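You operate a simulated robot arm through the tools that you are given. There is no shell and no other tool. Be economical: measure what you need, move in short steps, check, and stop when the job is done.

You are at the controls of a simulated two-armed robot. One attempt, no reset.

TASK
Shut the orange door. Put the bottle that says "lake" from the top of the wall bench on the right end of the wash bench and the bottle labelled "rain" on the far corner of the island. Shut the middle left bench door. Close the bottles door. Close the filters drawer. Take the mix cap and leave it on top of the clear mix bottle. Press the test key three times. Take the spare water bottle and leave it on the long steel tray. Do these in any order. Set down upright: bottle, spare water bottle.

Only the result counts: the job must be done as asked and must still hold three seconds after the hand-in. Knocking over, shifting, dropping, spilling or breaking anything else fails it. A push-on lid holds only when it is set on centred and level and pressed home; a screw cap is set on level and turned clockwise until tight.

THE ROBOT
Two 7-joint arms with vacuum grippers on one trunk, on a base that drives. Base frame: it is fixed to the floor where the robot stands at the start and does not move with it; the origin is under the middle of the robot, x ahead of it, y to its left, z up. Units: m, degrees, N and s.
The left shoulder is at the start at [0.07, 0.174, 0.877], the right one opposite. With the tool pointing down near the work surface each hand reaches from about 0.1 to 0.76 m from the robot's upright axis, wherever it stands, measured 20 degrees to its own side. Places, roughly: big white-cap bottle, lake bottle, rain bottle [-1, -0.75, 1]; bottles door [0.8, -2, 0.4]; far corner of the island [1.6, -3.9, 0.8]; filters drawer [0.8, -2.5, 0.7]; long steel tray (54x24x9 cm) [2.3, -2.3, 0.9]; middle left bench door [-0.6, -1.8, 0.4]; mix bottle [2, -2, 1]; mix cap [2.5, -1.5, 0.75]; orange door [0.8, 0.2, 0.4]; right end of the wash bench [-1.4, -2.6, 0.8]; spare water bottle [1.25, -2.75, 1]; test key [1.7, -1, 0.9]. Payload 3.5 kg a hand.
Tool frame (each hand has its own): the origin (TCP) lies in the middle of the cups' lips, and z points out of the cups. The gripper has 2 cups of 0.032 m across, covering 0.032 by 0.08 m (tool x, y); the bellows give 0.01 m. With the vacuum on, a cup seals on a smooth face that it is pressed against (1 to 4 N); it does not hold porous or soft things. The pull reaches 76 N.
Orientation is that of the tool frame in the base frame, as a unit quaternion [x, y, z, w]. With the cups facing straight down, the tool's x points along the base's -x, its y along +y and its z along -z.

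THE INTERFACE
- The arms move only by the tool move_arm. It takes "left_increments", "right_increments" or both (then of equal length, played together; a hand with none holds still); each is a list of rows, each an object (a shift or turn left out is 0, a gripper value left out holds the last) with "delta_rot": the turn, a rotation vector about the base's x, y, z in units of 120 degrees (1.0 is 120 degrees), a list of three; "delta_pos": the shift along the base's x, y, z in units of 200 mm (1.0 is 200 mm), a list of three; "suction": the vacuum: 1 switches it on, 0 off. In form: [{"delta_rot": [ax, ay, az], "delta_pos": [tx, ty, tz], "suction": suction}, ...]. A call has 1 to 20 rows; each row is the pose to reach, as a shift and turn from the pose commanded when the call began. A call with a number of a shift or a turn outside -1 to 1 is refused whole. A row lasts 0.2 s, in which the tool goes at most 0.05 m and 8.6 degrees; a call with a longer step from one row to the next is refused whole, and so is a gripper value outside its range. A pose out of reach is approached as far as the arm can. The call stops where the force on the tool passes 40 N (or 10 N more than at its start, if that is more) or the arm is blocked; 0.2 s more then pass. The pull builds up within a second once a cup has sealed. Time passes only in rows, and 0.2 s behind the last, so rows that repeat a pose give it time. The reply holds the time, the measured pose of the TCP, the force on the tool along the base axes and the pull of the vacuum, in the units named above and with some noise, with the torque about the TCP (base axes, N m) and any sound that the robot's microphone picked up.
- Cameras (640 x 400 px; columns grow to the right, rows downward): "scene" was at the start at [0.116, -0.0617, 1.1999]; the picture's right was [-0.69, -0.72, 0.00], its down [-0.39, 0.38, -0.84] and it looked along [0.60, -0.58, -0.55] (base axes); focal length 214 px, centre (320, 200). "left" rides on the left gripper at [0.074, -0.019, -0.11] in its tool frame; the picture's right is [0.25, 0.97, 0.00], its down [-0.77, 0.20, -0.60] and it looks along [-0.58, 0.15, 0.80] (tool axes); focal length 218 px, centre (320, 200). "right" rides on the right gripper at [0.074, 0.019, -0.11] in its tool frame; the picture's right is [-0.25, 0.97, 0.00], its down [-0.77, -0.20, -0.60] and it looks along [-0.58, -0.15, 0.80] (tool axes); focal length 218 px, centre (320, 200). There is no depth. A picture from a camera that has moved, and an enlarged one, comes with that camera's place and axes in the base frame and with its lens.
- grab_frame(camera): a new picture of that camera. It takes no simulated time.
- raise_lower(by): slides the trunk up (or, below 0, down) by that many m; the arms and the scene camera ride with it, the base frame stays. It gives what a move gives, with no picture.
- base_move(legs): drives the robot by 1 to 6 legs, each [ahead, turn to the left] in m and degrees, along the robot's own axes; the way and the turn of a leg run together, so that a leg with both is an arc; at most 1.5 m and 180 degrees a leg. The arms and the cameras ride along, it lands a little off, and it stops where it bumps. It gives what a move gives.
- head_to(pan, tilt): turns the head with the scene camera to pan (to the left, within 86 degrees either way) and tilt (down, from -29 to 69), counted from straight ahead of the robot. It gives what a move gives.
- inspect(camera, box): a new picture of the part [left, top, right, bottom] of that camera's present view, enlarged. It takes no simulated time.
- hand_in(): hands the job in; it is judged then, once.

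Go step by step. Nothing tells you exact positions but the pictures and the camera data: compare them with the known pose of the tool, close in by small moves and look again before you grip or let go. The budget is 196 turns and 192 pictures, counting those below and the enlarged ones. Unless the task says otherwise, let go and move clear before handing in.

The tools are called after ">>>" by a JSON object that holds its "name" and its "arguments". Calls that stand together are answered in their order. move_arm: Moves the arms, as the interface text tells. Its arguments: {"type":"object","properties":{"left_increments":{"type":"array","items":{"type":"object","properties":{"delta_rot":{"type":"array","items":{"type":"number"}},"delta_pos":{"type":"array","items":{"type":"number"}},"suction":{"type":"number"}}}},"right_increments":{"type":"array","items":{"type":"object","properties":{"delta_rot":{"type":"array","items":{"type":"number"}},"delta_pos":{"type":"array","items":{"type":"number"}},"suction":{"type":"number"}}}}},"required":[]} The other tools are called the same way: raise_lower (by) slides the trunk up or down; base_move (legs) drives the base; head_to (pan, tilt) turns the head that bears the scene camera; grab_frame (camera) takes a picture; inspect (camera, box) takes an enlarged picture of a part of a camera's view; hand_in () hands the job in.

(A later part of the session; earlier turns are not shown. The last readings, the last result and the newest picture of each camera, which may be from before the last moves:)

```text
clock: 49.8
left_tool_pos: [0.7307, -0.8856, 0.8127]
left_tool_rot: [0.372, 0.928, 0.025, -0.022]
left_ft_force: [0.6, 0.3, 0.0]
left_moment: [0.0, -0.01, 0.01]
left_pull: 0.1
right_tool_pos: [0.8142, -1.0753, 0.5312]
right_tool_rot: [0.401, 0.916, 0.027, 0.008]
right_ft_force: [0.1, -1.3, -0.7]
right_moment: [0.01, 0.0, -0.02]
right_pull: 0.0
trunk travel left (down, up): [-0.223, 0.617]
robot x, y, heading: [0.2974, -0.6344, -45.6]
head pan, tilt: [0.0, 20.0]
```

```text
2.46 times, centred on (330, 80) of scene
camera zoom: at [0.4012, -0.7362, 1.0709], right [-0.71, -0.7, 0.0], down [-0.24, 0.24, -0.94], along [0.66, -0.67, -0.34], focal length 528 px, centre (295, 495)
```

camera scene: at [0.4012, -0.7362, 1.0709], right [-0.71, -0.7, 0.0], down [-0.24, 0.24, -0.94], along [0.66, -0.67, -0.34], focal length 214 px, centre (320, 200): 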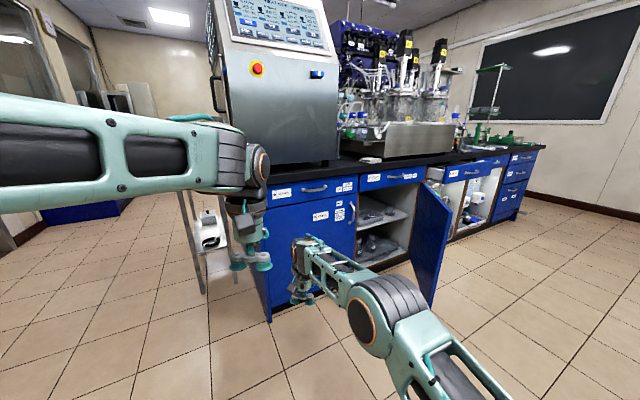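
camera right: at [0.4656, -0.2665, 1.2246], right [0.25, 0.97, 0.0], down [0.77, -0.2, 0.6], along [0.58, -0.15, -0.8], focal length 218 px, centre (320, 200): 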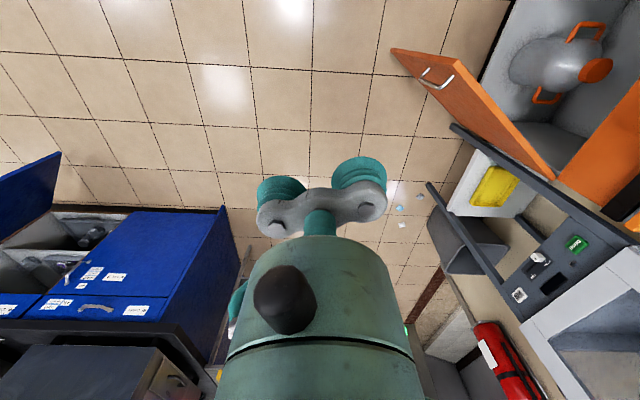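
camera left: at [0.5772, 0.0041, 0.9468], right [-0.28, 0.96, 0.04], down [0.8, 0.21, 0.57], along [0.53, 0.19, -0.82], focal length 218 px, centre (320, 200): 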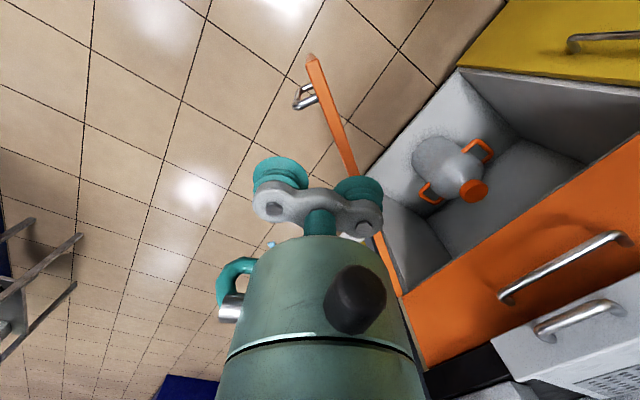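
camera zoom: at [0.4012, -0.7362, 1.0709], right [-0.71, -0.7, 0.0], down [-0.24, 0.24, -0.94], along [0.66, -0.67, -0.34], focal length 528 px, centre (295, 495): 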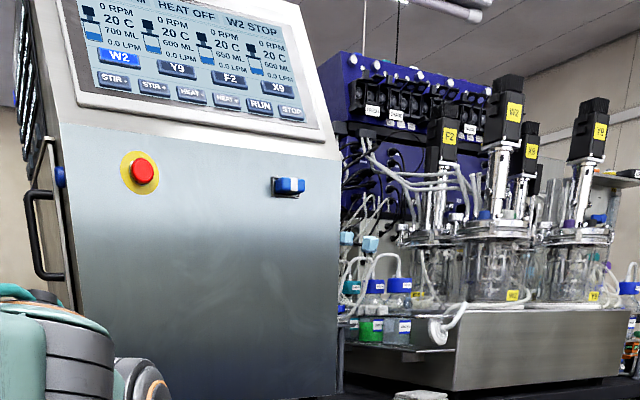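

The bottles door and the filters drawer are both open on the island's front, with hinge and face roughly located. First I'll retract both hands to a compact pose for driving through the aisle.

>>> {"name": "move_arm", "arguments": {"right_increments": [{"delta_pos": [-0.22, 0, 0]}, {"delta_pos": [-0.44, 0, 0]}, {"delta_pos": [-0.66, 0, 0]}, {"delta_pos": [-0.88, 0, 0.05]}, {"delta_pos": [-1.0, 0, 0.1]}], "left_increments": [{"delta_pos": [0, 0.12, 0]}, {"delta_pos": [0, 0.25, 0]}, {"delta_pos": [0, 0.4, 0]}, {"delta_pos": [0, 0.4, 0]}, {"delta_pos": [0, 0.4, 0]}]}}

>>> {"name": "move_arm", "arguments": {"right_increments": [{"delta_pos": [-0.22, 0, 0.1]}, {"delta_pos": [-0.44, 0, 0.2]}, {"delta_pos": [-0.66, 0, 0.3]}, {"delta_pos": [-0.8, 0, 0.4]}, {"delta_pos": [-0.8, 0, 0.4]}]}}

>>> {"name": "base_move", "arguments": {"legs": [[0, -61], [0.9, 0]]}}

>>> {"name": "head_to", "arguments": {"pan": 60, "tilt": 35}}

>>> {"name": "grab_frame", "arguments": {"camera": "scene"}}

>>> {"name": "head_to", "arguments": {"pan": -60, "tilt": 35}}

>>> {"name": "grab_frame", "arguments": {"camera": "scene"}}

```text
clock: 51.0
left_tool_pos: [0.7306, -0.8077, 0.8134]
left_tool_rot: [0.372, 0.928, 0.025, -0.022]
left_ft_force: [-0.5, -0.5, 0.0]
left_moment: [0.04, 0.01, -0.02]
left_pull: 0.1
right_tool_pos: [0.6132, -1.0748, 0.5553]
right_tool_rot: [0.4, 0.916, 0.028, 0.008]
right_ft_force: [0.1, -0.5, 0.5]
right_moment: [0.0, -0.02, 0.01]
right_pull: 0.0
trunk travel left (down, up): [-0.223, 0.617]
robot x, y, heading: [0.3001, -0.6364, -45.5]
head pan, tilt: [0.0, 20.0]
```

```text
clock: 52.2
left_tool_pos: [0.7298, -0.8077, 0.8136]
left_tool_rot: [0.372, 0.928, 0.024, -0.021]
left_ft_force: [-0.1, 0.3, 0.2]
left_moment: [0.0, -0.01, 0.0]
left_pull: 0.1
right_tool_pos: [0.4512, -1.0741, 0.6346]
right_tool_rot: [0.401, 0.916, 0.029, 0.008]
right_ft_force: [0.3, 1.0, 0.8]
right_moment: [-0.02, 0.0, 0.04]
right_pull: 0.1
trunk travel left (down, up): [-0.223, 0.617]
robot x, y, heading: [0.2997, -0.6371, -45.4]
head pan, tilt: [0.0, 20.0]
```

```text
clock: 59.8
left_tool_pos: [0.0675, -1.9858, 0.8123]
left_tool_rot: [0.8, 0.599, 0.032, -0.006]
left_ft_force: [0.3, 0.6, 0.2]
left_moment: [0.01, -0.02, -0.04]
left_pull: 0.1
right_tool_pos: [-0.2978, -1.8607, 0.6341]
right_tool_rot: [0.819, 0.574, 0.02, 0.02]
right_ft_force: [-0.1, -0.4, -0.4]
right_moment: [-0.02, 0.02, 0.0]
right_pull: 0.0
trunk travel left (down, up): [-0.223, 0.617]
robot x, y, heading: [0.0245, -1.5212, -108.1]
head pan, tilt: [0.0, 20.0]
```

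```text
clock: 61.0
left_tool_pos: [0.0679, -1.9849, 0.8131]
left_tool_rot: [0.8, 0.599, 0.033, -0.006]
left_ft_force: [1.4, 0.1, -0.3]
left_moment: [0.02, 0.0, 0.0]
left_pull: 0.0
right_tool_pos: [-0.2984, -1.8604, 0.6332]
right_tool_rot: [0.818, 0.574, 0.019, 0.021]
right_ft_force: [-0.3, 0.1, 0.5]
right_moment: [-0.02, 0.02, -0.03]
right_pull: 0.2
trunk travel left (down, up): [-0.223, 0.617]
robot x, y, heading: [0.0224, -1.5217, -108.1]
head pan, tilt: [60.0, 35.0]
```

```text
164 pictures are left
camera scene: at [0.0672, -1.6358, 1.0471], right [-0.74, -0.67, 0.0], down [-0.38, 0.43, -0.82], along [0.55, -0.61, -0.57], focal length 214 px, centre (320, 200)
```

scene: 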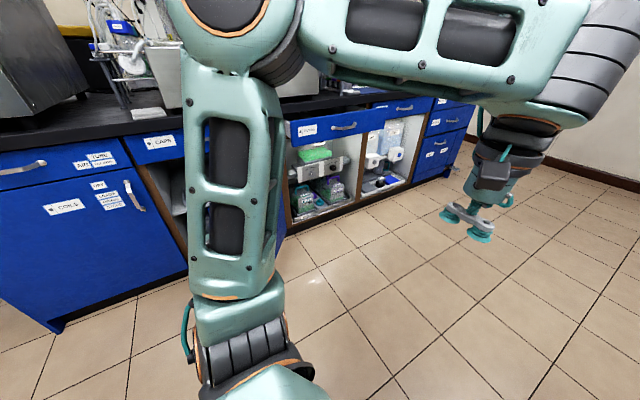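

```text
clock: 63.0
left_tool_pos: [0.0682, -1.9846, 0.8128]
left_tool_rot: [0.8, 0.599, 0.032, -0.007]
left_ft_force: [-0.2, -0.2, -0.3]
left_moment: [0.01, 0.02, -0.01]
left_pull: 0.0
right_tool_pos: [-0.297, -1.8597, 0.6342]
right_tool_rot: [0.818, 0.574, 0.02, 0.021]
right_ft_force: [0.1, 0.1, 0.2]
right_moment: [0.0, -0.01, 0.01]
right_pull: 0.0
trunk travel left (down, up): [-0.223, 0.617]
robot x, y, heading: [0.018, -1.525, -107.9]
head pan, tilt: [-60.0, 35.0]
```

```text
163 pictures are left
camera scene: at [-0.0778, -1.5888, 1.0471], right [-0.21, 0.98, 0.0], down [0.56, 0.12, -0.82], along [-0.8, -0.17, -0.57], focal length 214 px, centre (320, 200)
```

scene: 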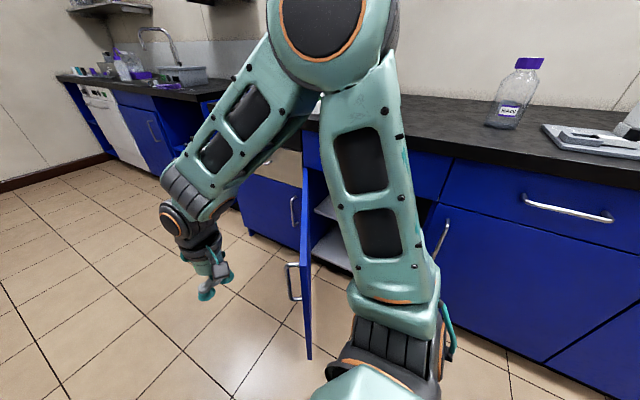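

The wall bench door is open about 90°. Its handle face points south and its free edge is near (-0.37, -1.66). I'll raise the right hand above the door top, move south a little and face the bench.

>>> {"name": "move_arm", "arguments": {"right_increments": [{"delta_pos": [0, 0, 0.24]}, {"delta_pos": [0, 0, 0.48]}, {"delta_pos": [0, 0, 0.72]}, {"delta_pos": [0, 0, 0.9]}, {"delta_pos": [0, 0, 0.9]}]}}

>>> {"name": "base_move", "arguments": {"legs": [[0.28, 0], [0, -72]]}}

>>> {"name": "head_to", "arguments": {"pan": -10, "tilt": 45}}

>>> {"name": "grab_frame", "arguments": {"camera": "scene"}}

>>> {"name": "grab_frame", "arguments": {"camera": "right"}}

```text
clock: 64.2
left_tool_pos: [0.0677, -1.9848, 0.8134]
left_tool_rot: [0.8, 0.599, 0.032, -0.006]
left_ft_force: [-0.2, -0.9, -0.5]
left_moment: [0.0, -0.03, 0.01]
left_pull: 0.1
right_tool_pos: [-0.2989, -1.8603, 0.8125]
right_tool_rot: [0.819, 0.573, 0.021, 0.022]
right_ft_force: [0.8, 0.9, -0.3]
right_moment: [-0.05, 0.04, 0.02]
right_pull: 0.0
trunk travel left (down, up): [-0.223, 0.617]
robot x, y, heading: [0.0228, -1.5258, -108.0]
head pan, tilt: [-60.0, 35.0]
```

```text
clock: 69.3
left_tool_pos: [-0.491, -1.9592, 0.8125]
left_tool_rot: [0.999, 0.005, 0.03, 0.015]
left_ft_force: [0.2, 0.0, -0.2]
left_moment: [0.02, 0.0, 0.06]
left_pull: 0.1
right_tool_pos: [-0.4776, -1.5722, 0.814]
right_tool_rot: [0.999, -0.027, 0.003, 0.029]
right_ft_force: [0.5, -0.7, -1.3]
right_moment: [-0.01, 0.0, 0.03]
right_pull: 0.0
trunk travel left (down, up): [-0.223, 0.617]
robot x, y, heading: [-0.0596, -1.7773, 179.0]
head pan, tilt: [-60.0, 35.0]
```

```text
clock: 70.5
left_tool_pos: [-0.4897, -1.9581, 0.8118]
left_tool_rot: [0.999, 0.004, 0.03, 0.015]
left_ft_force: [0.2, -0.2, 0.3]
left_moment: [0.01, -0.01, 0.02]
left_pull: 0.0
right_tool_pos: [-0.4787, -1.573, 0.8127]
right_tool_rot: [0.999, -0.027, 0.004, 0.029]
right_ft_force: [0.4, -0.1, 0.2]
right_moment: [0.0, 0.0, 0.0]
right_pull: 0.1
trunk travel left (down, up): [-0.223, 0.617]
robot x, y, heading: [-0.0616, -1.7811, 178.8]
head pan, tilt: [-10.0, 45.0]
```

```text
162 pictures are left
camera scene: at [-0.1898, -1.7645, 1.0323], right [0.19, 0.98, 0.0], down [0.69, -0.14, -0.71], along [-0.69, 0.14, -0.71], focal length 214 px, centre (320, 200)
```

scene: 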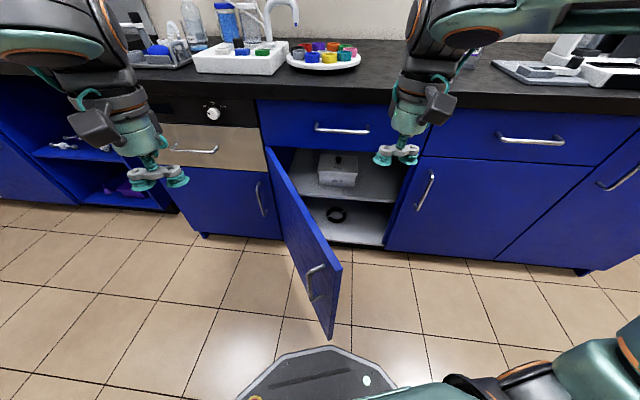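

```text
161 pictures are left
camera right: at [-0.4058, -1.5892, 0.9245], right [-0.3, -0.95, 0.05], down [-0.76, 0.28, 0.58], along [-0.57, 0.14, -0.81], focal length 218 px, centre (320, 200)
```

right: 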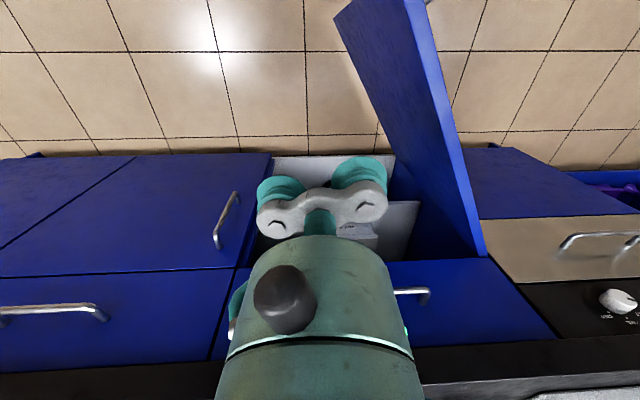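

The left hand is on the handle side of the door. I'll lower it, sweep the door north, and move the right hand clear.

>>> {"name": "move_arm", "arguments": {"left_increments": [{"delta_pos": [0, 0, -0.24]}, {"delta_pos": [0, 0, -0.48]}, {"delta_pos": [0, 0, -0.72]}, {"delta_pos": [0, 0, -0.96]}, {"delta_pos": [0.06, 0.22, -1.0]}, {"delta_pos": [0.12, 0.44, -1.0]}, {"delta_pos": [0.18, 0.66, -1.0]}, {"delta_pos": [0.2, 0.8, -1.0]}, {"delta_pos": [0.2, 0.8, -1.0]}], "right_increments": [{"delta_pos": [0.12, 0.2, 0]}, {"delta_pos": [0.25, 0.4, 0]}, {"delta_pos": [0.4, 0.5, 0]}, {"delta_pos": [0.5, 0.6, 0]}, {"delta_pos": [0.5, 0.6, 0]}, {"delta_pos": [0.5, 0.6, 0]}, {"delta_pos": [0.5, 0.6, 0]}, {"delta_pos": [0.5, 0.6, 0]}, {"delta_pos": [0.5, 0.6, 0]}]}}

>>> {"name": "move_arm", "arguments": {"left_increments": [{"delta_pos": [-0.04, 0.2, 0]}, {"delta_pos": [-0.09, 0.45, 0]}, {"delta_pos": [-0.2, 0.64, 0]}, {"delta_pos": [-0.3, 0.84, 0]}, {"delta_pos": [-0.4, 0.97, 0]}, {"delta_pos": [-0.4, 0.97, 0]}]}}

>>> {"name": "grab_frame", "arguments": {"camera": "scene"}}

```text
clock: 72.5
left_tool_pos: [-0.4492, -1.8003, 0.6105]
left_tool_rot: [0.999, 0.005, 0.029, 0.015]
left_ft_force: [0.4, 0.2, 0.2]
left_moment: [0.02, -0.05, 0.01]
left_pull: 0.2
right_tool_pos: [-0.4051, -1.4877, 0.7815]
right_tool_rot: [0.999, -0.027, 0.004, 0.029]
right_ft_force: [0.1, -0.2, 0.1]
right_moment: [-0.02, 0.03, -0.03]
right_pull: 0.1
right hand out of reach, approached as far as the arm can: row 2, 3, 4, 5, 6, 7, 8, 9
trunk travel left (down, up): [-0.223, 0.617]
robot x, y, heading: [-0.0621, -1.7789, 178.9]
head pan, tilt: [-10.0, 45.0]
```

```text
refused: row 2 steps farther than a row can; nothing moved
```

```text
160 pictures are left
camera scene: at [-0.1898, -1.7645, 1.0323], right [0.19, 0.98, 0.0], down [0.69, -0.14, -0.71], along [-0.69, 0.14, -0.71], focal length 214 px, centre (320, 200)
```

scene: 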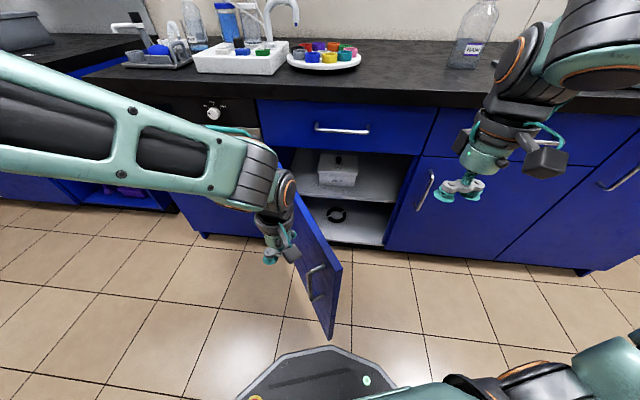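

>>> {"name": "move_arm", "arguments": {"left_increments": [{"delta_pos": [0, 0, -0.2]}, {"delta_pos": [-0.04, 0.2, -0.2]}, {"delta_pos": [-0.07, 0.35, -0.2]}, {"delta_pos": [-0.1, 0.48, -0.2]}, {"delta_pos": [-0.2, 0.66, -0.2]}, {"delta_pos": [-0.3, 0.84, -0.2]}, {"delta_pos": [-0.4, 0.97, -0.2]}, {"delta_pos": [-0.4, 0.97, -0.2]}]}}

>>> {"name": "grab_frame", "arguments": {"camera": "scene"}}

```text
clock: 74.0
left_tool_pos: [-0.5357, -1.6308, 0.5887]
left_tool_rot: [0.999, 0.028, 0.02, -0.01]
left_ft_force: [0.7, 0.8, 2.8]
left_moment: [-0.01, 0.17, -0.08]
left_pull: 0.1
left hand out of reach, approached as far as the arm can: row 7
right_tool_pos: [-0.4047, -1.4875, 0.7808]
right_tool_rot: [0.999, -0.027, 0.004, 0.028]
right_ft_force: [0.8, 1.1, 0.0]
right_moment: [0.03, -0.05, 0.0]
right_pull: 0.1
trunk travel left (down, up): [-0.223, 0.617]
robot x, y, heading: [-0.0641, -1.7807, 179.1]
head pan, tilt: [-10.0, 45.0]
stopped in row 7 (left hand): the force on the tool passed its limit at 70 N (the readings are from after the stop); the commanded pose is now the measured one
```

```text
159 pictures are left
camera scene: at [-0.1896, -1.7642, 1.0323], right [0.19, 0.98, 0.0], down [0.69, -0.14, -0.71], along [-0.69, 0.14, -0.71], focal length 214 px, centre (320, 200)
```

scene: 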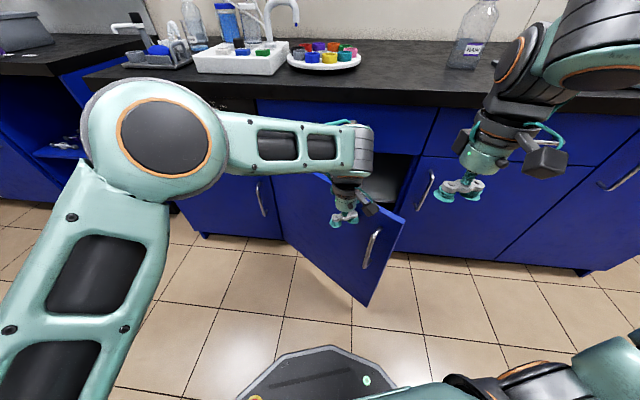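

The door is more than halfway. I'll turn a little right and drive ahead so the left hand carries it shut.

>>> {"name": "base_move", "arguments": {"legs": [[0, -14], [0.1, 0]]}}

>>> {"name": "grab_frame", "arguments": {"camera": "scene"}}

```text
clock: 75.1
left_tool_pos: [-0.5158, -1.5661, 0.5913]
left_tool_rot: [0.999, -0.037, 0.014, -0.005]
left_ft_force: [-2.6, -1.9, 1.4]
left_moment: [0.02, -0.01, 0.04]
left_pull: 0.1
right_tool_pos: [-0.3564, -1.4388, 0.7799]
right_tool_rot: [0.994, -0.103, 0.002, 0.029]
right_ft_force: [-0.2, 0.6, 0.0]
right_moment: [0.0, 0.03, 0.02]
right_pull: 0.0
trunk travel left (down, up): [-0.223, 0.617]
robot x, y, heading: [-0.0645, -1.7766, 170.3]
head pan, tilt: [-10.0, 45.0]
stopped in leg 1: the force on the tool passed its limit at 66 N (the readings are from after the stop); the commanded pose is now the measured one
```

```text
158 pictures are left
camera scene: at [-0.1863, -1.7454, 1.0322], right [0.34, 0.94, 0.0], down [0.67, -0.24, -0.71], along [-0.67, 0.24, -0.71], focal length 214 px, centre (320, 200)
```

scene: 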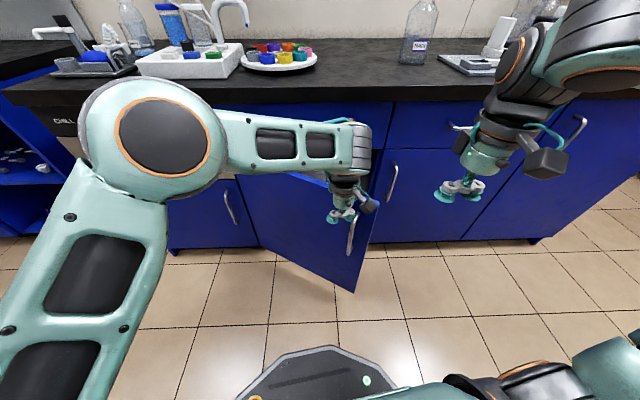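

>>> {"name": "base_move", "arguments": {"legs": [[0.06, -4], [0.06, 0]]}}

>>> {"name": "grab_frame", "arguments": {"camera": "scene"}}

```text
clock: 76.6
left_tool_pos: [-0.6187, -1.509, 0.59]
left_tool_rot: [0.997, -0.072, 0.013, -0.004]
left_ft_force: [0.3, 0.2, -0.9]
left_moment: [-0.01, 0.02, 0.01]
left_pull: 0.1
right_tool_pos: [-0.4509, -1.3928, 0.7809]
right_tool_rot: [0.99, -0.136, 0.001, 0.03]
right_ft_force: [0.2, 0.6, 0.0]
right_moment: [0.0, -0.04, 0.0]
right_pull: 0.1
trunk travel left (down, up): [-0.223, 0.617]
robot x, y, heading: [-0.181, -1.7527, 166.4]
head pan, tilt: [-10.0, 45.0]
```

```text
157 pictures are left
camera scene: at [-0.303, -1.7096, 1.0321], right [0.4, 0.92, 0.0], down [0.65, -0.28, -0.71], along [-0.65, 0.28, -0.71], focal length 214 px, centre (320, 200)
```

scene: 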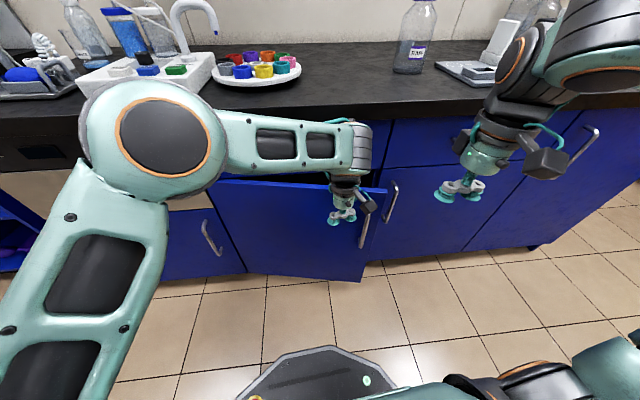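

>>> {"name": "base_move", "arguments": {"legs": [[0.06, 0]]}}

>>> {"name": "grab_frame", "arguments": {"camera": "scene"}}

```text
clock: 77.6
left_tool_pos: [-0.6782, -1.4943, 0.59]
left_tool_rot: [0.997, -0.072, 0.015, -0.006]
left_ft_force: [-0.4, 0.9, -0.8]
left_moment: [0.02, -0.01, 0.03]
left_pull: 0.1
right_tool_pos: [-0.5103, -1.3791, 0.7788]
right_tool_rot: [0.99, -0.137, 0.001, 0.03]
right_ft_force: [-0.6, -1.1, 0.1]
right_moment: [-0.03, -0.01, 0.01]
right_pull: 0.0
trunk travel left (down, up): [-0.223, 0.617]
robot x, y, heading: [-0.2404, -1.7394, 166.5]
head pan, tilt: [-10.0, 45.0]
```

```text
156 pictures are left
camera scene: at [-0.3621, -1.6953, 1.0321], right [0.4, 0.92, 0.0], down [0.65, -0.28, -0.71], along [-0.65, 0.28, -0.71], focal length 214 px, centre (320, 200)
```

scene: 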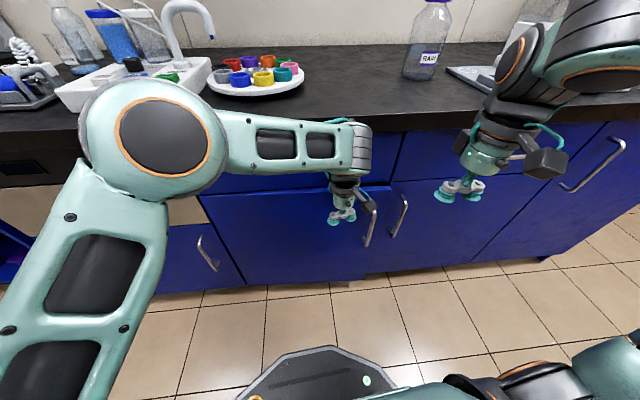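

>>> {"name": "base_move", "arguments": {"legs": [[0.04, 0]]}}

>>> {"name": "inspect", "arguments": {"camera": "scene", "box": [190, 130, 450, 300]}}

```text
clock: 78.5
left_tool_pos: [-0.6902, -1.4894, 0.5897]
left_tool_rot: [0.996, -0.083, 0.024, -0.003]
left_ft_force: [27.8, -13.5, 12.9]
left_moment: [1.68, 3.17, 0.01]
left_pull: 0.1
right_tool_pos: [-0.534, -1.3736, 0.7827]
right_tool_rot: [0.99, -0.138, -0.001, 0.027]
right_ft_force: [0.1, 0.2, -0.7]
right_moment: [-0.02, 0.02, 0.02]
right_pull: 0.0
trunk travel left (down, up): [-0.223, 0.617]
robot x, y, heading: [-0.2655, -1.7346, 166.2]
head pan, tilt: [-10.0, 45.0]
stopped in leg 1: the robot was blocked; the commanded pose is now the measured one
```

```text
2.35 times, centred on (320, 215) of scene
camera zoom: at [-0.385, -1.6908, 1.0329], right [0.4, 0.92, 0.0], down [0.65, -0.28, -0.71], along [-0.65, 0.29, -0.7], focal length 505 px, centre (320, 165)
```

zoom: 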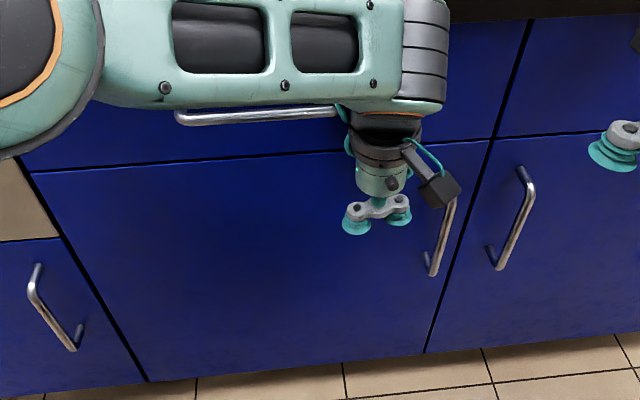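

The door is shut and flush. I'll back off and look over the bench top for the bottles.

>>> {"name": "base_move", "arguments": {"legs": [[-0.3, 0]]}}

>>> {"name": "raise_lower", "arguments": {"by": 0.3}}

>>> {"name": "head_to", "arguments": {"pan": -35, "tilt": 20}}

>>> {"name": "grab_frame", "arguments": {"camera": "scene"}}

>>> {"name": "head_to", "arguments": {"pan": 25, "tilt": 25}}

>>> {"name": "grab_frame", "arguments": {"camera": "scene"}}

```text
clock: 80.6
left_tool_pos: [-0.403, -1.5592, 0.5885]
left_tool_rot: [0.996, -0.081, 0.024, -0.002]
left_ft_force: [-0.4, -0.3, -0.8]
left_moment: [-0.01, 0.01, 0.02]
left_pull: 0.1
right_tool_pos: [-0.2466, -1.4431, 0.78]
right_tool_rot: [0.99, -0.136, 0.0, 0.029]
right_ft_force: [-0.4, 0.2, -0.5]
right_moment: [0.0, 0.03, -0.02]
right_pull: 0.1
trunk travel left (down, up): [-0.223, 0.617]
robot x, y, heading: [0.02, -1.8054, 166.4]
head pan, tilt: [-10.0, 45.0]
```

```text
clock: 83.6
left_tool_pos: [-0.4025, -1.5587, 0.8868]
left_tool_rot: [0.996, -0.081, 0.024, -0.002]
left_ft_force: [0.5, 0.6, 0.5]
left_moment: [0.0, 0.03, 0.01]
left_pull: 0.0
right_tool_pos: [-0.2472, -1.4421, 1.0797]
right_tool_rot: [0.99, -0.136, 0.001, 0.03]
right_ft_force: [0.2, -0.2, 0.1]
right_moment: [0.01, 0.0, 0.0]
right_pull: 0.0
trunk travel left (down, up): [-0.523, 0.317]
robot x, y, heading: [0.0239, -1.8077, 166.7]
head pan, tilt: [-10.0, 45.0]
```

```text
clock: 84.5
left_tool_pos: [-0.4037, -1.5582, 0.8872]
left_tool_rot: [0.996, -0.081, 0.024, -0.002]
left_ft_force: [1.4, 0.3, -0.6]
left_moment: [0.01, 0.02, 0.0]
left_pull: 0.3
right_tool_pos: [-0.2477, -1.4416, 1.0807]
right_tool_rot: [0.99, -0.136, 0.001, 0.029]
right_ft_force: [-0.6, -0.6, -0.2]
right_moment: [0.0, -0.01, -0.01]
right_pull: 0.1
trunk travel left (down, up): [-0.523, 0.317]
robot x, y, heading: [0.0241, -1.8044, 166.5]
head pan, tilt: [-35.0, 20.0]
```

```text
154 pictures are left
camera scene: at [-0.0853, -1.7222, 1.3708], right [0.75, 0.66, 0.0], down [0.23, -0.26, -0.94], along [-0.62, 0.7, -0.34], focal length 214 px, centre (320, 200)
```

scene: 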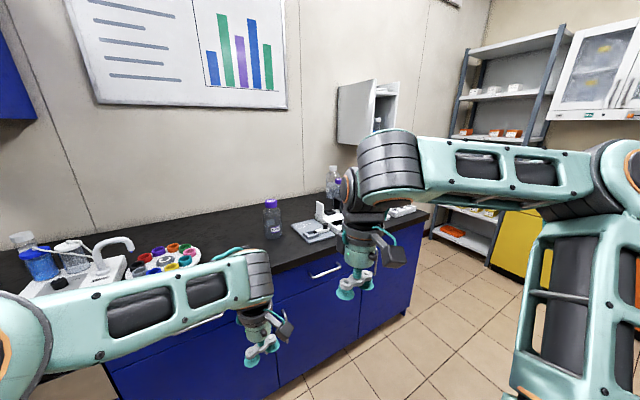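

```text
clock: 85.8
left_tool_pos: [-0.4041, -1.5582, 0.8874]
left_tool_rot: [0.996, -0.081, 0.024, -0.002]
left_ft_force: [-0.1, 0.0, 0.3]
left_moment: [-0.01, 0.0, 0.0]
left_pull: 0.1
right_tool_pos: [-0.2474, -1.4423, 1.0813]
right_tool_rot: [0.99, -0.135, 0.002, 0.029]
right_ft_force: [0.0, -0.1, 0.7]
right_moment: [-0.03, 0.0, 0.03]
right_pull: 0.0
trunk travel left (down, up): [-0.523, 0.317]
robot x, y, heading: [0.0249, -1.8044, 166.4]
head pan, tilt: [25.0, 25.0]
```

```text
153 pictures are left
camera scene: at [-0.1138, -1.8101, 1.3629], right [-0.2, 0.98, 0.0], down [0.41, 0.08, -0.91], along [-0.89, -0.18, -0.42], focal length 214 px, centre (320, 200)
```

scene: 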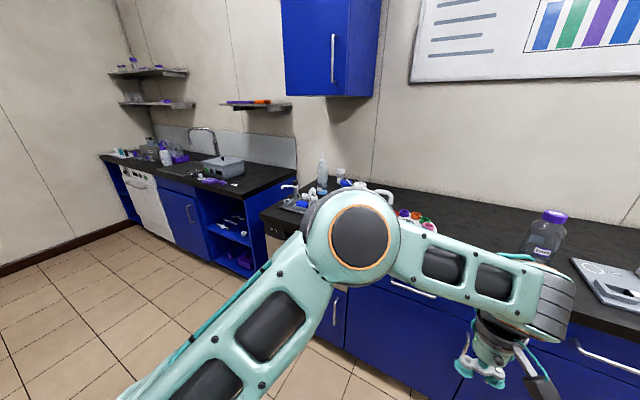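

The "RAIN" bottle with the purple cap is near (-0.83, -1.2). I'll zoom in on the others behind the arm.

>>> {"name": "head_to", "arguments": {"pan": -35, "tilt": 20}}

>>> {"name": "inspect", "arguments": {"camera": "scene", "box": [240, 140, 440, 260]}}

```text
clock: 87.0
left_tool_pos: [-0.4034, -1.5594, 0.8882]
left_tool_rot: [0.996, -0.081, 0.024, -0.001]
left_ft_force: [-0.3, -0.3, -0.4]
left_moment: [-0.01, -0.02, -0.02]
left_pull: 0.1
right_tool_pos: [-0.2472, -1.4429, 1.0809]
right_tool_rot: [0.99, -0.137, 0.001, 0.029]
right_ft_force: [0.2, 1.0, -0.6]
right_moment: [0.0, 0.01, 0.0]
right_pull: 0.1
trunk travel left (down, up): [-0.523, 0.317]
robot x, y, heading: [0.0238, -1.8034, 166.3]
head pan, tilt: [-35.0, 20.0]
```

```text
3.20 times, centred on (340, 200) of scene
camera zoom: at [-0.0853, -1.7222, 1.3709], right [0.75, 0.66, 0.0], down [0.23, -0.26, -0.94], along [-0.62, 0.7, -0.34], focal length 686 px, centre (256, 200)
```

zoom: 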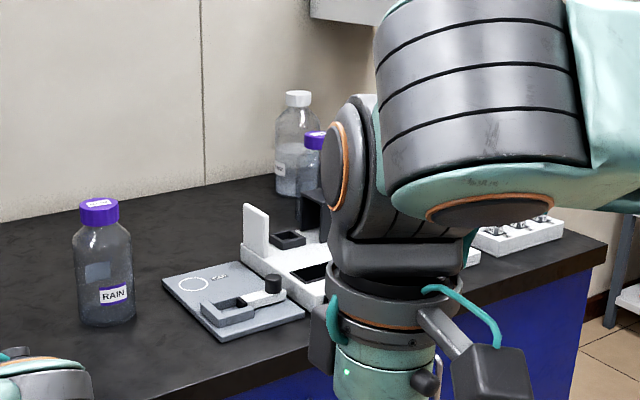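

One bottle here says RAIN; behind the balance is another purple-cap bottle, which should be LAKE, next to the big white-cap one. I'll raise the trunk, swing the left hand back to its own side and drive in front of them.

>>> {"name": "raise_lower", "arguments": {"by": 0.2}}

>>> {"name": "move_arm", "arguments": {"left_increments": [{"delta_pos": [0, -0.22, 0]}, {"delta_pos": [0, -0.44, 0]}, {"delta_pos": [0, -0.66, 0]}, {"delta_pos": [0, -0.88, 0]}, {"delta_pos": [0, -1.0, 0.1]}, {"delta_pos": [0, -1.0, 0.1]}]}}

>>> {"name": "move_arm", "arguments": {"left_increments": [{"delta_pos": [0, -0.22, 0]}, {"delta_pos": [0, -0.44, 0.1]}, {"delta_pos": [0, -0.66, 0.2]}, {"delta_pos": [-0.1, -0.8, 0.3]}, {"delta_pos": [-0.1, -0.8, 0.3]}]}}

>>> {"name": "base_move", "arguments": {"legs": [[0, -56], [0.7, 0], [0, 50]]}}

>>> {"name": "head_to", "arguments": {"pan": 0, "tilt": 45}}

>>> {"name": "grab_frame", "arguments": {"camera": "scene"}}

```text
clock: 89.2
left_tool_pos: [-0.4029, -1.5589, 1.088]
left_tool_rot: [0.996, -0.08, 0.024, -0.001]
left_ft_force: [0.6, -0.8, 0.3]
left_moment: [0.0, 0.02, 0.0]
left_pull: 0.1
right_tool_pos: [-0.2478, -1.4417, 1.2803]
right_tool_rot: [0.99, -0.135, 0.002, 0.029]
right_ft_force: [-0.3, -0.4, 1.1]
right_moment: [0.02, 0.01, 0.02]
right_pull: 0.0
trunk travel left (down, up): [-0.723, 0.117]
robot x, y, heading: [0.0249, -1.7991, 166.7]
head pan, tilt: [-35.0, 20.0]
```

```text
clock: 90.6
left_tool_pos: [-0.4013, -1.7558, 1.107]
left_tool_rot: [0.996, -0.081, 0.024, -0.001]
left_ft_force: [-0.3, -0.8, 1.0]
left_moment: [-0.01, 0.0, 0.01]
left_pull: 0.1
right_tool_pos: [-0.2479, -1.4405, 1.2801]
right_tool_rot: [0.99, -0.136, 0.002, 0.03]
right_ft_force: [-0.9, 0.0, 1.4]
right_moment: [-0.01, -0.01, -0.03]
right_pull: 0.1
trunk travel left (down, up): [-0.723, 0.117]
robot x, y, heading: [0.0232, -1.807, 166.4]
head pan, tilt: [-35.0, 20.0]
```

```text
clock: 91.8
left_tool_pos: [-0.4221, -1.9153, 1.1693]
left_tool_rot: [0.996, -0.081, 0.024, -0.001]
left_ft_force: [-0.3, -0.4, -0.6]
left_moment: [0.0, -0.01, 0.0]
left_pull: 0.1
right_tool_pos: [-0.2475, -1.4418, 1.2797]
right_tool_rot: [0.99, -0.136, 0.002, 0.029]
right_ft_force: [-0.5, 0.4, -0.7]
right_moment: [0.01, 0.04, 0.0]
right_pull: 0.2
trunk travel left (down, up): [-0.723, 0.117]
robot x, y, heading: [0.0238, -1.8066, 166.5]
head pan, tilt: [-35.0, 20.0]
```

```text
clock: 100.5
left_tool_pos: [-0.6672, -1.207, 1.1688]
left_tool_rot: [0.99, -0.136, 0.023, -0.001]
left_ft_force: [-0.2, -0.6, 0.4]
left_moment: [0.0, 0.0, -0.02]
left_pull: 0.0
right_tool_pos: [-0.4423, -0.7557, 1.2797]
right_tool_rot: [0.981, -0.191, -0.001, 0.029]
right_ft_force: [-0.1, 0.0, -0.1]
right_moment: [-0.04, 0.0, -0.02]
right_pull: 0.1
trunk travel left (down, up): [-0.723, 0.117]
robot x, y, heading: [-0.2148, -1.1413, 160.1]
head pan, tilt: [-35.0, 20.0]
```

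```text
clock: 101.5
left_tool_pos: [-0.6668, -1.2079, 1.1696]
left_tool_rot: [0.99, -0.136, 0.024, 0.0]
left_ft_force: [-0.4, 0.6, 0.3]
left_moment: [0.01, 0.02, 0.02]
left_pull: 0.1
right_tool_pos: [-0.4422, -0.756, 1.2803]
right_tool_rot: [0.981, -0.19, -0.001, 0.029]
right_ft_force: [0.1, 0.8, 1.1]
right_moment: [0.01, 0.03, 0.0]
right_pull: 0.1
trunk travel left (down, up): [-0.723, 0.117]
robot x, y, heading: [-0.2172, -1.1466, 160.1]
head pan, tilt: [0.0, 45.0]
```

```text
151 pictures are left
camera scene: at [-0.3347, -1.1001, 1.5323], right [0.34, 0.94, 0.0], down [0.66, -0.24, -0.71], along [-0.67, 0.24, -0.71], focal length 214 px, centre (320, 200)
```

scene: 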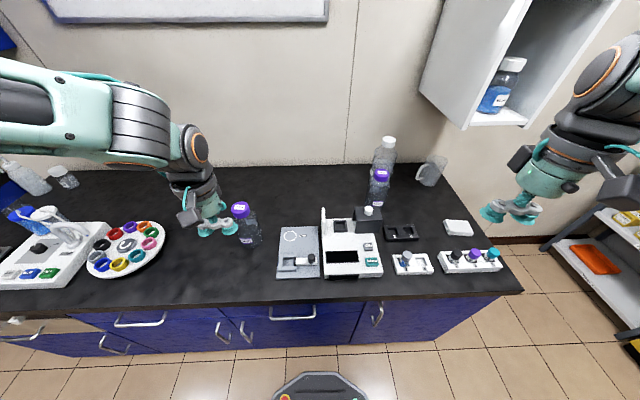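

I have a clear view of the bench top. I'll zoom in to read the labels.

>>> {"name": "inspect", "arguments": {"camera": "scene", "box": [340, 120, 460, 220]}}

>>> {"name": "inspect", "arguments": {"camera": "scene", "box": [180, 180, 300, 270]}}

>>> {"name": "grab_frame", "arguments": {"camera": "left"}}

```text
4.00 times, centred on (400, 170) of scene
camera zoom: at [-0.3347, -1.1001, 1.5323], right [0.34, 0.94, 0.0], down [0.66, -0.24, -0.71], along [-0.67, 0.24, -0.71], focal length 858 px, centre (0, 320)
```

zoom: 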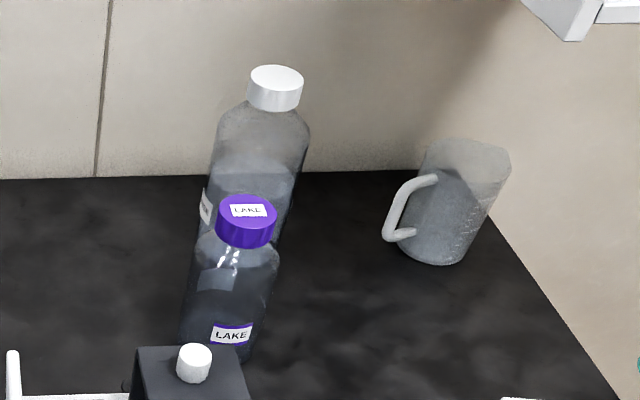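

```text
4.44 times, centred on (240, 225) of scene
camera zoom: at [-0.3347, -1.1001, 1.5323], right [0.34, 0.94, 0.0], down [0.66, -0.24, -0.71], along [-0.67, 0.24, -0.71], focal length 953 px, centre (676, 89)
```

zoom: 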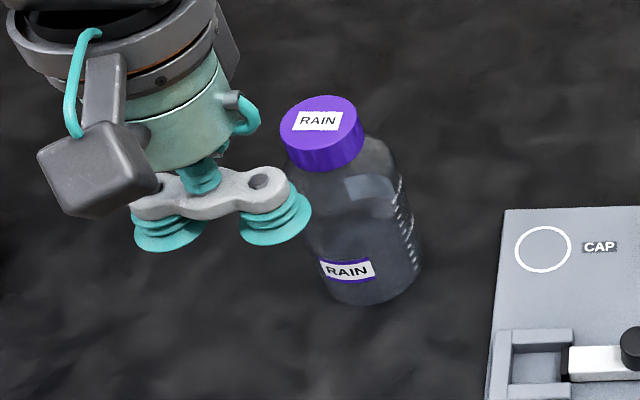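

```text
148 pictures are left
camera left: at [-0.5969, -1.2083, 1.2825], right [-0.02, -1.0, 0.01], down [-0.82, 0.02, 0.57], along [-0.57, 0.01, -0.82], focal length 218 px, centre (320, 200)
```

left: 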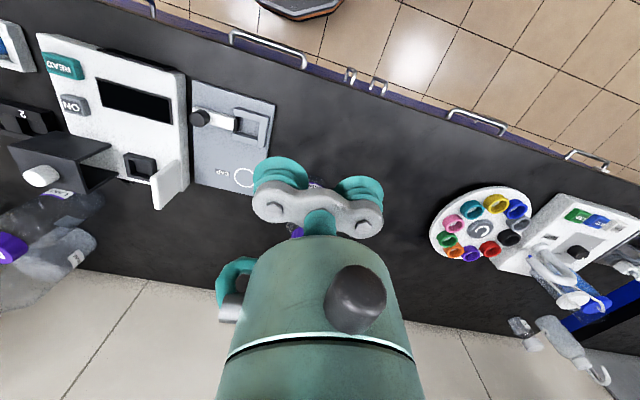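

Both labels are confirmed: RAIN at about (-0.83, -1.18) and LAKE at about (-0.83, -0.69). I'll level the left tool and put its right cup above the rain cap.

>>> {"name": "move_arm", "arguments": {"left_increments": [{"delta_pos": [-0.2, 0, 0], "delta_rot": [0.002, 0.011, -0.018]}, {"delta_pos": [-0.4, 0.02, 0], "delta_rot": [0.004, 0.0226, -0.036]}, {"delta_pos": [-0.6, 0.04, 0], "delta_rot": [0.004, 0.0226, -0.036]}, {"delta_pos": [-0.84, 0.05, -0.1], "delta_rot": [0.004, 0.0226, -0.036]}, {"delta_pos": [-0.855, 0.05, -0.25], "delta_rot": [0.004, 0.0226, -0.036]}, {"delta_pos": [-0.855, 0.05, -0.25], "delta_rot": [0.004, 0.0226, -0.036]}]}}

>>> {"name": "inspect", "arguments": {"camera": "scene", "box": [180, 160, 300, 250]}}

>>> {"name": "grab_frame", "arguments": {"camera": "left"}}

```text
refused: row 4 steps farther than a row can; nothing moved
```

```text
4.44 times, centred on (240, 205) of scene
camera zoom: at [-0.3347, -1.1001, 1.5323], right [0.34, 0.94, 0.0], down [0.66, -0.24, -0.71], along [-0.67, 0.24, -0.71], focal length 953 px, centre (676, 178)
```

zoom: 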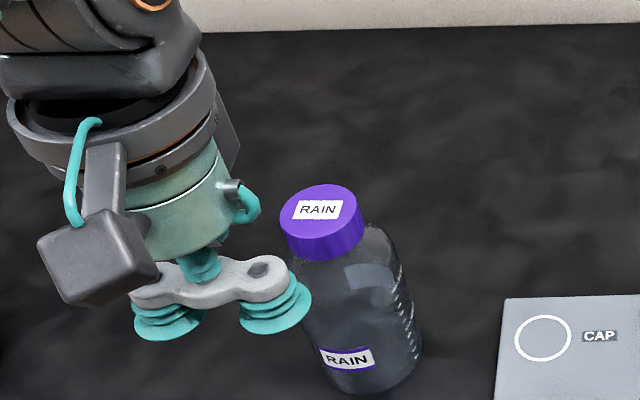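

```text
146 pictures are left
camera left: at [-0.5969, -1.2083, 1.2825], right [-0.02, -1.0, 0.01], down [-0.82, 0.02, 0.57], along [-0.57, 0.01, -0.82], focal length 218 px, centre (320, 200)
```

left: 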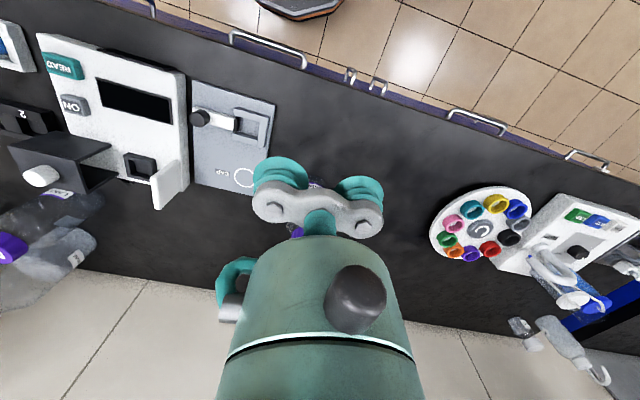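

>>> {"name": "move_arm", "arguments": {"left_increments": [{"delta_pos": [-0.2, 0, 0], "delta_rot": [0.002, 0.011, -0.018]}, {"delta_pos": [-0.4, 0.02, 0], "delta_rot": [0.004, 0.0226, -0.036]}, {"delta_pos": [-0.6, 0.04, 0], "delta_rot": [0.004, 0.0226, -0.036]}, {"delta_pos": [-0.8, 0.05, -0.05], "delta_rot": [0.004, 0.0226, -0.036]}, {"delta_pos": [-0.855, 0.05, -0.18], "delta_rot": [0.004, 0.0226, -0.036]}, {"delta_pos": [-0.855, 0.05, -0.18], "delta_rot": [0.004, 0.0226, -0.036]}]}}

>>> {"name": "inspect", "arguments": {"camera": "scene", "box": [180, 160, 300, 250]}}

```text
clock: 102.9
left_tool_pos: [-0.8375, -1.1969, 1.1332]
left_tool_rot: [0.985, -0.173, -0.001, 0.0]
left_ft_force: [1.0, 0.1, -0.8]
left_moment: [0.02, -0.05, 0.03]
left_pull: 0.0
right_tool_pos: [-0.44, -0.756, 1.2808]
right_tool_rot: [0.981, -0.192, 0.0, 0.029]
right_ft_force: [-0.1, -0.5, 0.0]
right_moment: [-0.02, 0.0, -0.03]
right_pull: 0.1
trunk travel left (down, up): [-0.723, 0.117]
robot x, y, heading: [-0.2145, -1.1455, 160.2]
head pan, tilt: [0.0, 45.0]
```

```text
4.44 times, centred on (240, 205) of scene
camera zoom: at [-0.3337, -1.1005, 1.5324], right [0.34, 0.94, 0.0], down [0.66, -0.24, -0.71], along [-0.67, 0.24, -0.71], focal length 953 px, centre (676, 178)
```

zoom: 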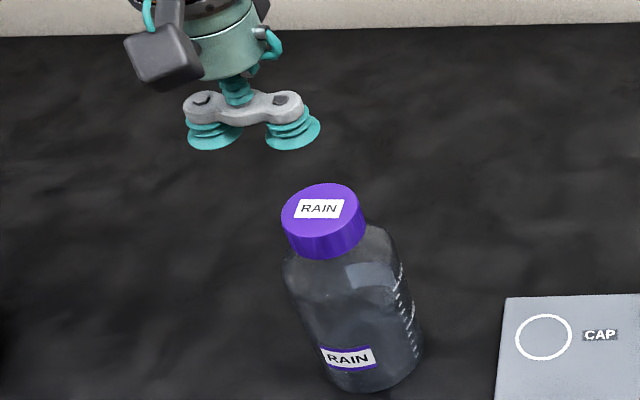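

The cup should line up if the cap top is near z=1.065. I'll go down gently with the vacuum on.

>>> {"name": "move_arm", "arguments": {"left_increments": [{"delta_pos": [0, 0, -0.15], "suction": 1}, {"delta_pos": [0, 0, -0.25]}, {"delta_pos": [0, 0, -0.3]}, {"delta_pos": [0, 0, -0.33]}, {"delta_pos": [0, 0, -0.36]}, {"delta_pos": [0, 0, -0.36]}]}}

>>> {"name": "inspect", "arguments": {"camera": "scene", "box": [180, 160, 300, 250]}}

```text
clock: 104.3
left_tool_pos: [-0.8363, -1.1973, 1.0609]
left_tool_rot: [0.985, -0.174, 0.0, 0.0]
left_ft_force: [0.9, -0.3, -0.1]
left_moment: [0.0, -0.01, -0.01]
left_pull: 0.1
right_tool_pos: [-0.4418, -0.7565, 1.2807]
right_tool_rot: [0.981, -0.191, 0.0, 0.03]
right_ft_force: [0.8, 0.2, -1.3]
right_moment: [-0.03, 0.03, -0.02]
right_pull: 0.1
trunk travel left (down, up): [-0.723, 0.117]
robot x, y, heading: [-0.2138, -1.1446, 159.9]
head pan, tilt: [0.0, 45.0]
```

```text
4.44 times, centred on (240, 205) of scene
camera zoom: at [-0.3347, -1.1003, 1.5323], right [0.34, 0.94, 0.0], down [0.66, -0.24, -0.71], along [-0.66, 0.24, -0.71], focal length 953 px, centre (676, 178)
```

zoom: 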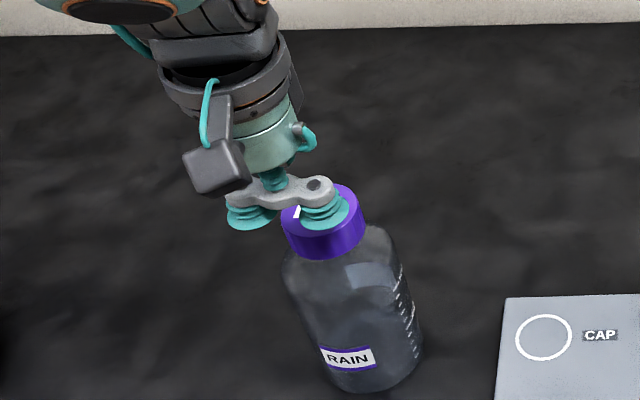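

The cup is over the cap but not touching, so the cap is a bit lower. I'll follow the sight line down in small steps.

>>> {"name": "move_arm", "arguments": {"left_increments": [{"delta_pos": [-0.0225, -0.006, 0]}, {"delta_pos": [-0.04, -0.009, -0.017]}, {"delta_pos": [-0.058, -0.012, -0.034]}, {"delta_pos": [-0.075, -0.014, -0.05]}, {"delta_pos": [-0.075, -0.014, -0.05]}]}}

>>> {"name": "inspect", "arguments": {"camera": "scene", "box": [180, 160, 300, 250]}}

```text
clock: 105.5
left_tool_pos: [-0.8524, -1.1986, 1.0506]
left_tool_rot: [0.985, -0.174, 0.0, 0.0]
left_ft_force: [-0.1, 0.3, 0.4]
left_moment: [-0.01, 0.0, 0.0]
left_pull: 0.1
right_tool_pos: [-0.4417, -0.7558, 1.281]
right_tool_rot: [0.981, -0.19, 0.0, 0.028]
right_ft_force: [-0.3, 0.8, -0.2]
right_moment: [-0.01, 0.01, -0.01]
right_pull: 0.1
trunk travel left (down, up): [-0.723, 0.117]
robot x, y, heading: [-0.2157, -1.147, 159.7]
head pan, tilt: [0.0, 45.0]
```

```text
4.44 times, centred on (240, 205) of scene
camera zoom: at [-0.3347, -1.1004, 1.5323], right [0.34, 0.94, 0.0], down [0.66, -0.24, -0.71], along [-0.66, 0.24, -0.71], focal length 953 px, centre (676, 178)
```

zoom: 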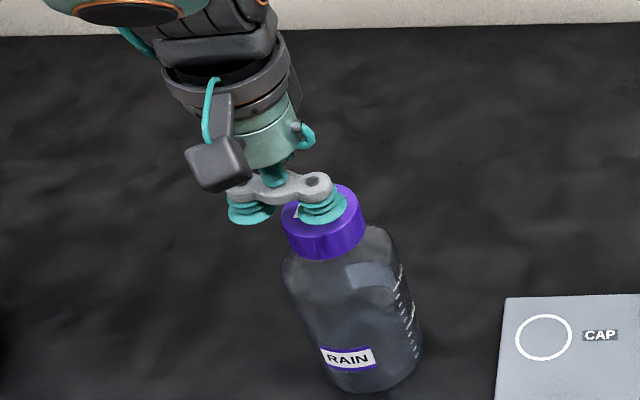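

>>> {"name": "move_arm", "arguments": {"left_increments": [{"delta_pos": [-0.018, -0.003, -0.017]}, {"delta_pos": [-0.035, -0.006, -0.034]}, {"delta_pos": [-0.053, -0.009, -0.05]}, {"delta_pos": [-0.053, -0.009, -0.05]}]}}

>>> {"name": "move_arm", "arguments": {"left_increments": [{"delta_pos": [-0.013, -0.002, -0.0125]}, {"delta_pos": [-0.026, -0.004, -0.025]}, {"delta_pos": [-0.026, -0.004, -0.025]}]}}

>>> {"name": "inspect", "arguments": {"camera": "scene", "box": [180, 160, 300, 250]}}

```text
clock: 106.5
left_tool_pos: [-0.864, -1.2005, 1.041]
left_tool_rot: [0.985, -0.175, 0.0, -0.001]
left_ft_force: [0.3, 0.8, -0.5]
left_moment: [-0.01, 0.02, 0.0]
left_pull: 0.0
right_tool_pos: [-0.4421, -0.7564, 1.281]
right_tool_rot: [0.981, -0.19, -0.001, 0.029]
right_ft_force: [0.5, 0.3, 0.5]
right_moment: [0.03, -0.01, -0.02]
right_pull: 0.1
trunk travel left (down, up): [-0.723, 0.117]
robot x, y, heading: [-0.212, -1.1448, 160.1]
head pan, tilt: [0.0, 45.0]
```

```text
clock: 107.3
left_tool_pos: [-0.8706, -1.202, 1.0354]
left_tool_rot: [0.985, -0.174, -0.001, 0.001]
left_ft_force: [-0.9, -0.4, -1.0]
left_moment: [-0.02, -0.03, 0.01]
left_pull: 0.1
right_tool_pos: [-0.4425, -0.7567, 1.2798]
right_tool_rot: [0.981, -0.19, -0.001, 0.029]
right_ft_force: [0.3, -0.1, -0.1]
right_moment: [-0.03, 0.0, -0.01]
right_pull: 0.0
trunk travel left (down, up): [-0.723, 0.117]
robot x, y, heading: [-0.2135, -1.1479, 159.8]
head pan, tilt: [0.0, 45.0]
```

```text
4.44 times, centred on (240, 205) of scene
camera zoom: at [-0.3347, -1.1004, 1.5323], right [0.34, 0.94, 0.0], down [0.66, -0.24, -0.71], along [-0.66, 0.24, -0.71], focal length 953 px, centre (676, 178)
```

zoom: 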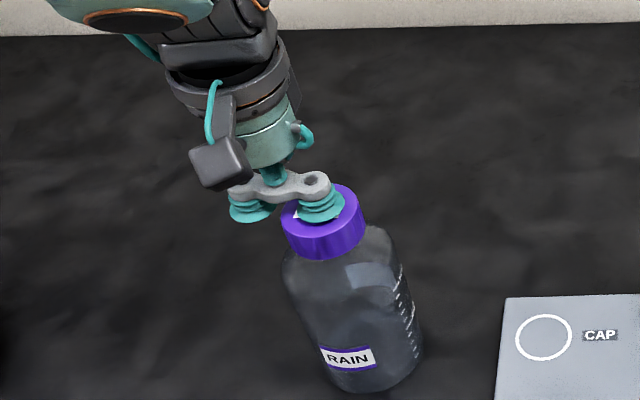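

>>> {"name": "move_arm", "arguments": {"left_increments": [{"delta_pos": [-0.013, 0.0, -0.0175]}, {"delta_pos": [-0.03, 0.0, -0.035]}, {"delta_pos": [-0.048, 0.0, -0.05]}, {"delta_pos": [-0.048, 0.0, -0.05]}]}}

>>> {"name": "grab_frame", "arguments": {"camera": "left"}}

>>> {"name": "inspect", "arguments": {"camera": "scene", "box": [180, 160, 300, 250]}}

```text
clock: 108.3
left_tool_pos: [-0.877, -1.2032, 1.028]
left_tool_rot: [0.985, -0.174, -0.003, 0.0]
left_ft_force: [4.2, -2.9, 19.0]
left_moment: [0.97, -0.52, -0.03]
left_pull: 37.9
right_tool_pos: [-0.4406, -0.7567, 1.2818]
right_tool_rot: [0.981, -0.191, -0.002, 0.029]
right_ft_force: [-0.6, -0.2, -0.3]
right_moment: [0.01, 0.0, -0.02]
right_pull: 0.1
trunk travel left (down, up): [-0.723, 0.117]
robot x, y, heading: [-0.2094, -1.1425, 159.8]
head pan, tilt: [0.0, 45.0]
```

```text
141 pictures are left
camera left: at [-0.7998, -1.2103, 1.1388], right [-0.09, -1.0, 0.0], down [-0.79, 0.07, 0.61], along [-0.61, 0.06, -0.79], focal length 218 px, centre (320, 200)
```

left: 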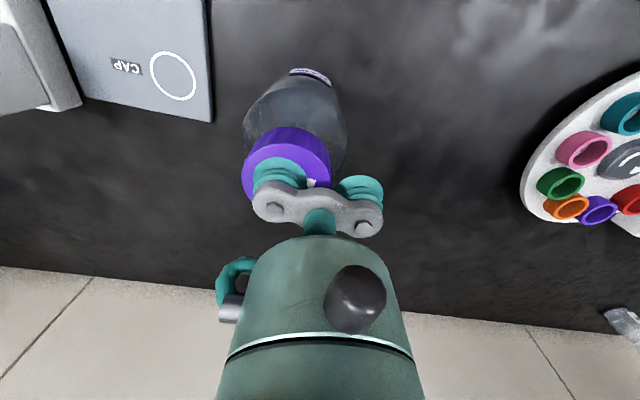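

```text
4.44 times, centred on (240, 205) of scene
camera zoom: at [-0.3306, -1.101, 1.5329], right [0.34, 0.94, 0.0], down [0.66, -0.24, -0.71], along [-0.67, 0.24, -0.71], focal length 953 px, centre (676, 178)
```

zoom: 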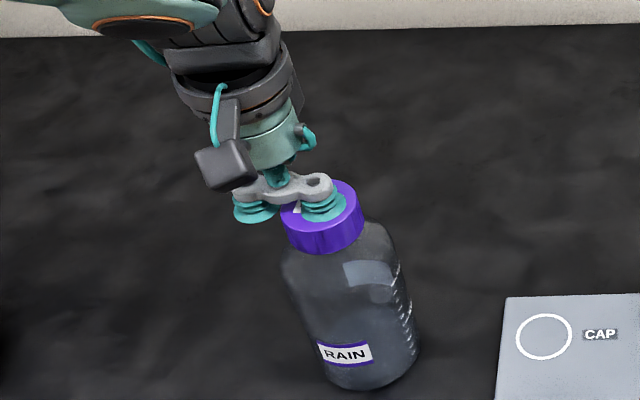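

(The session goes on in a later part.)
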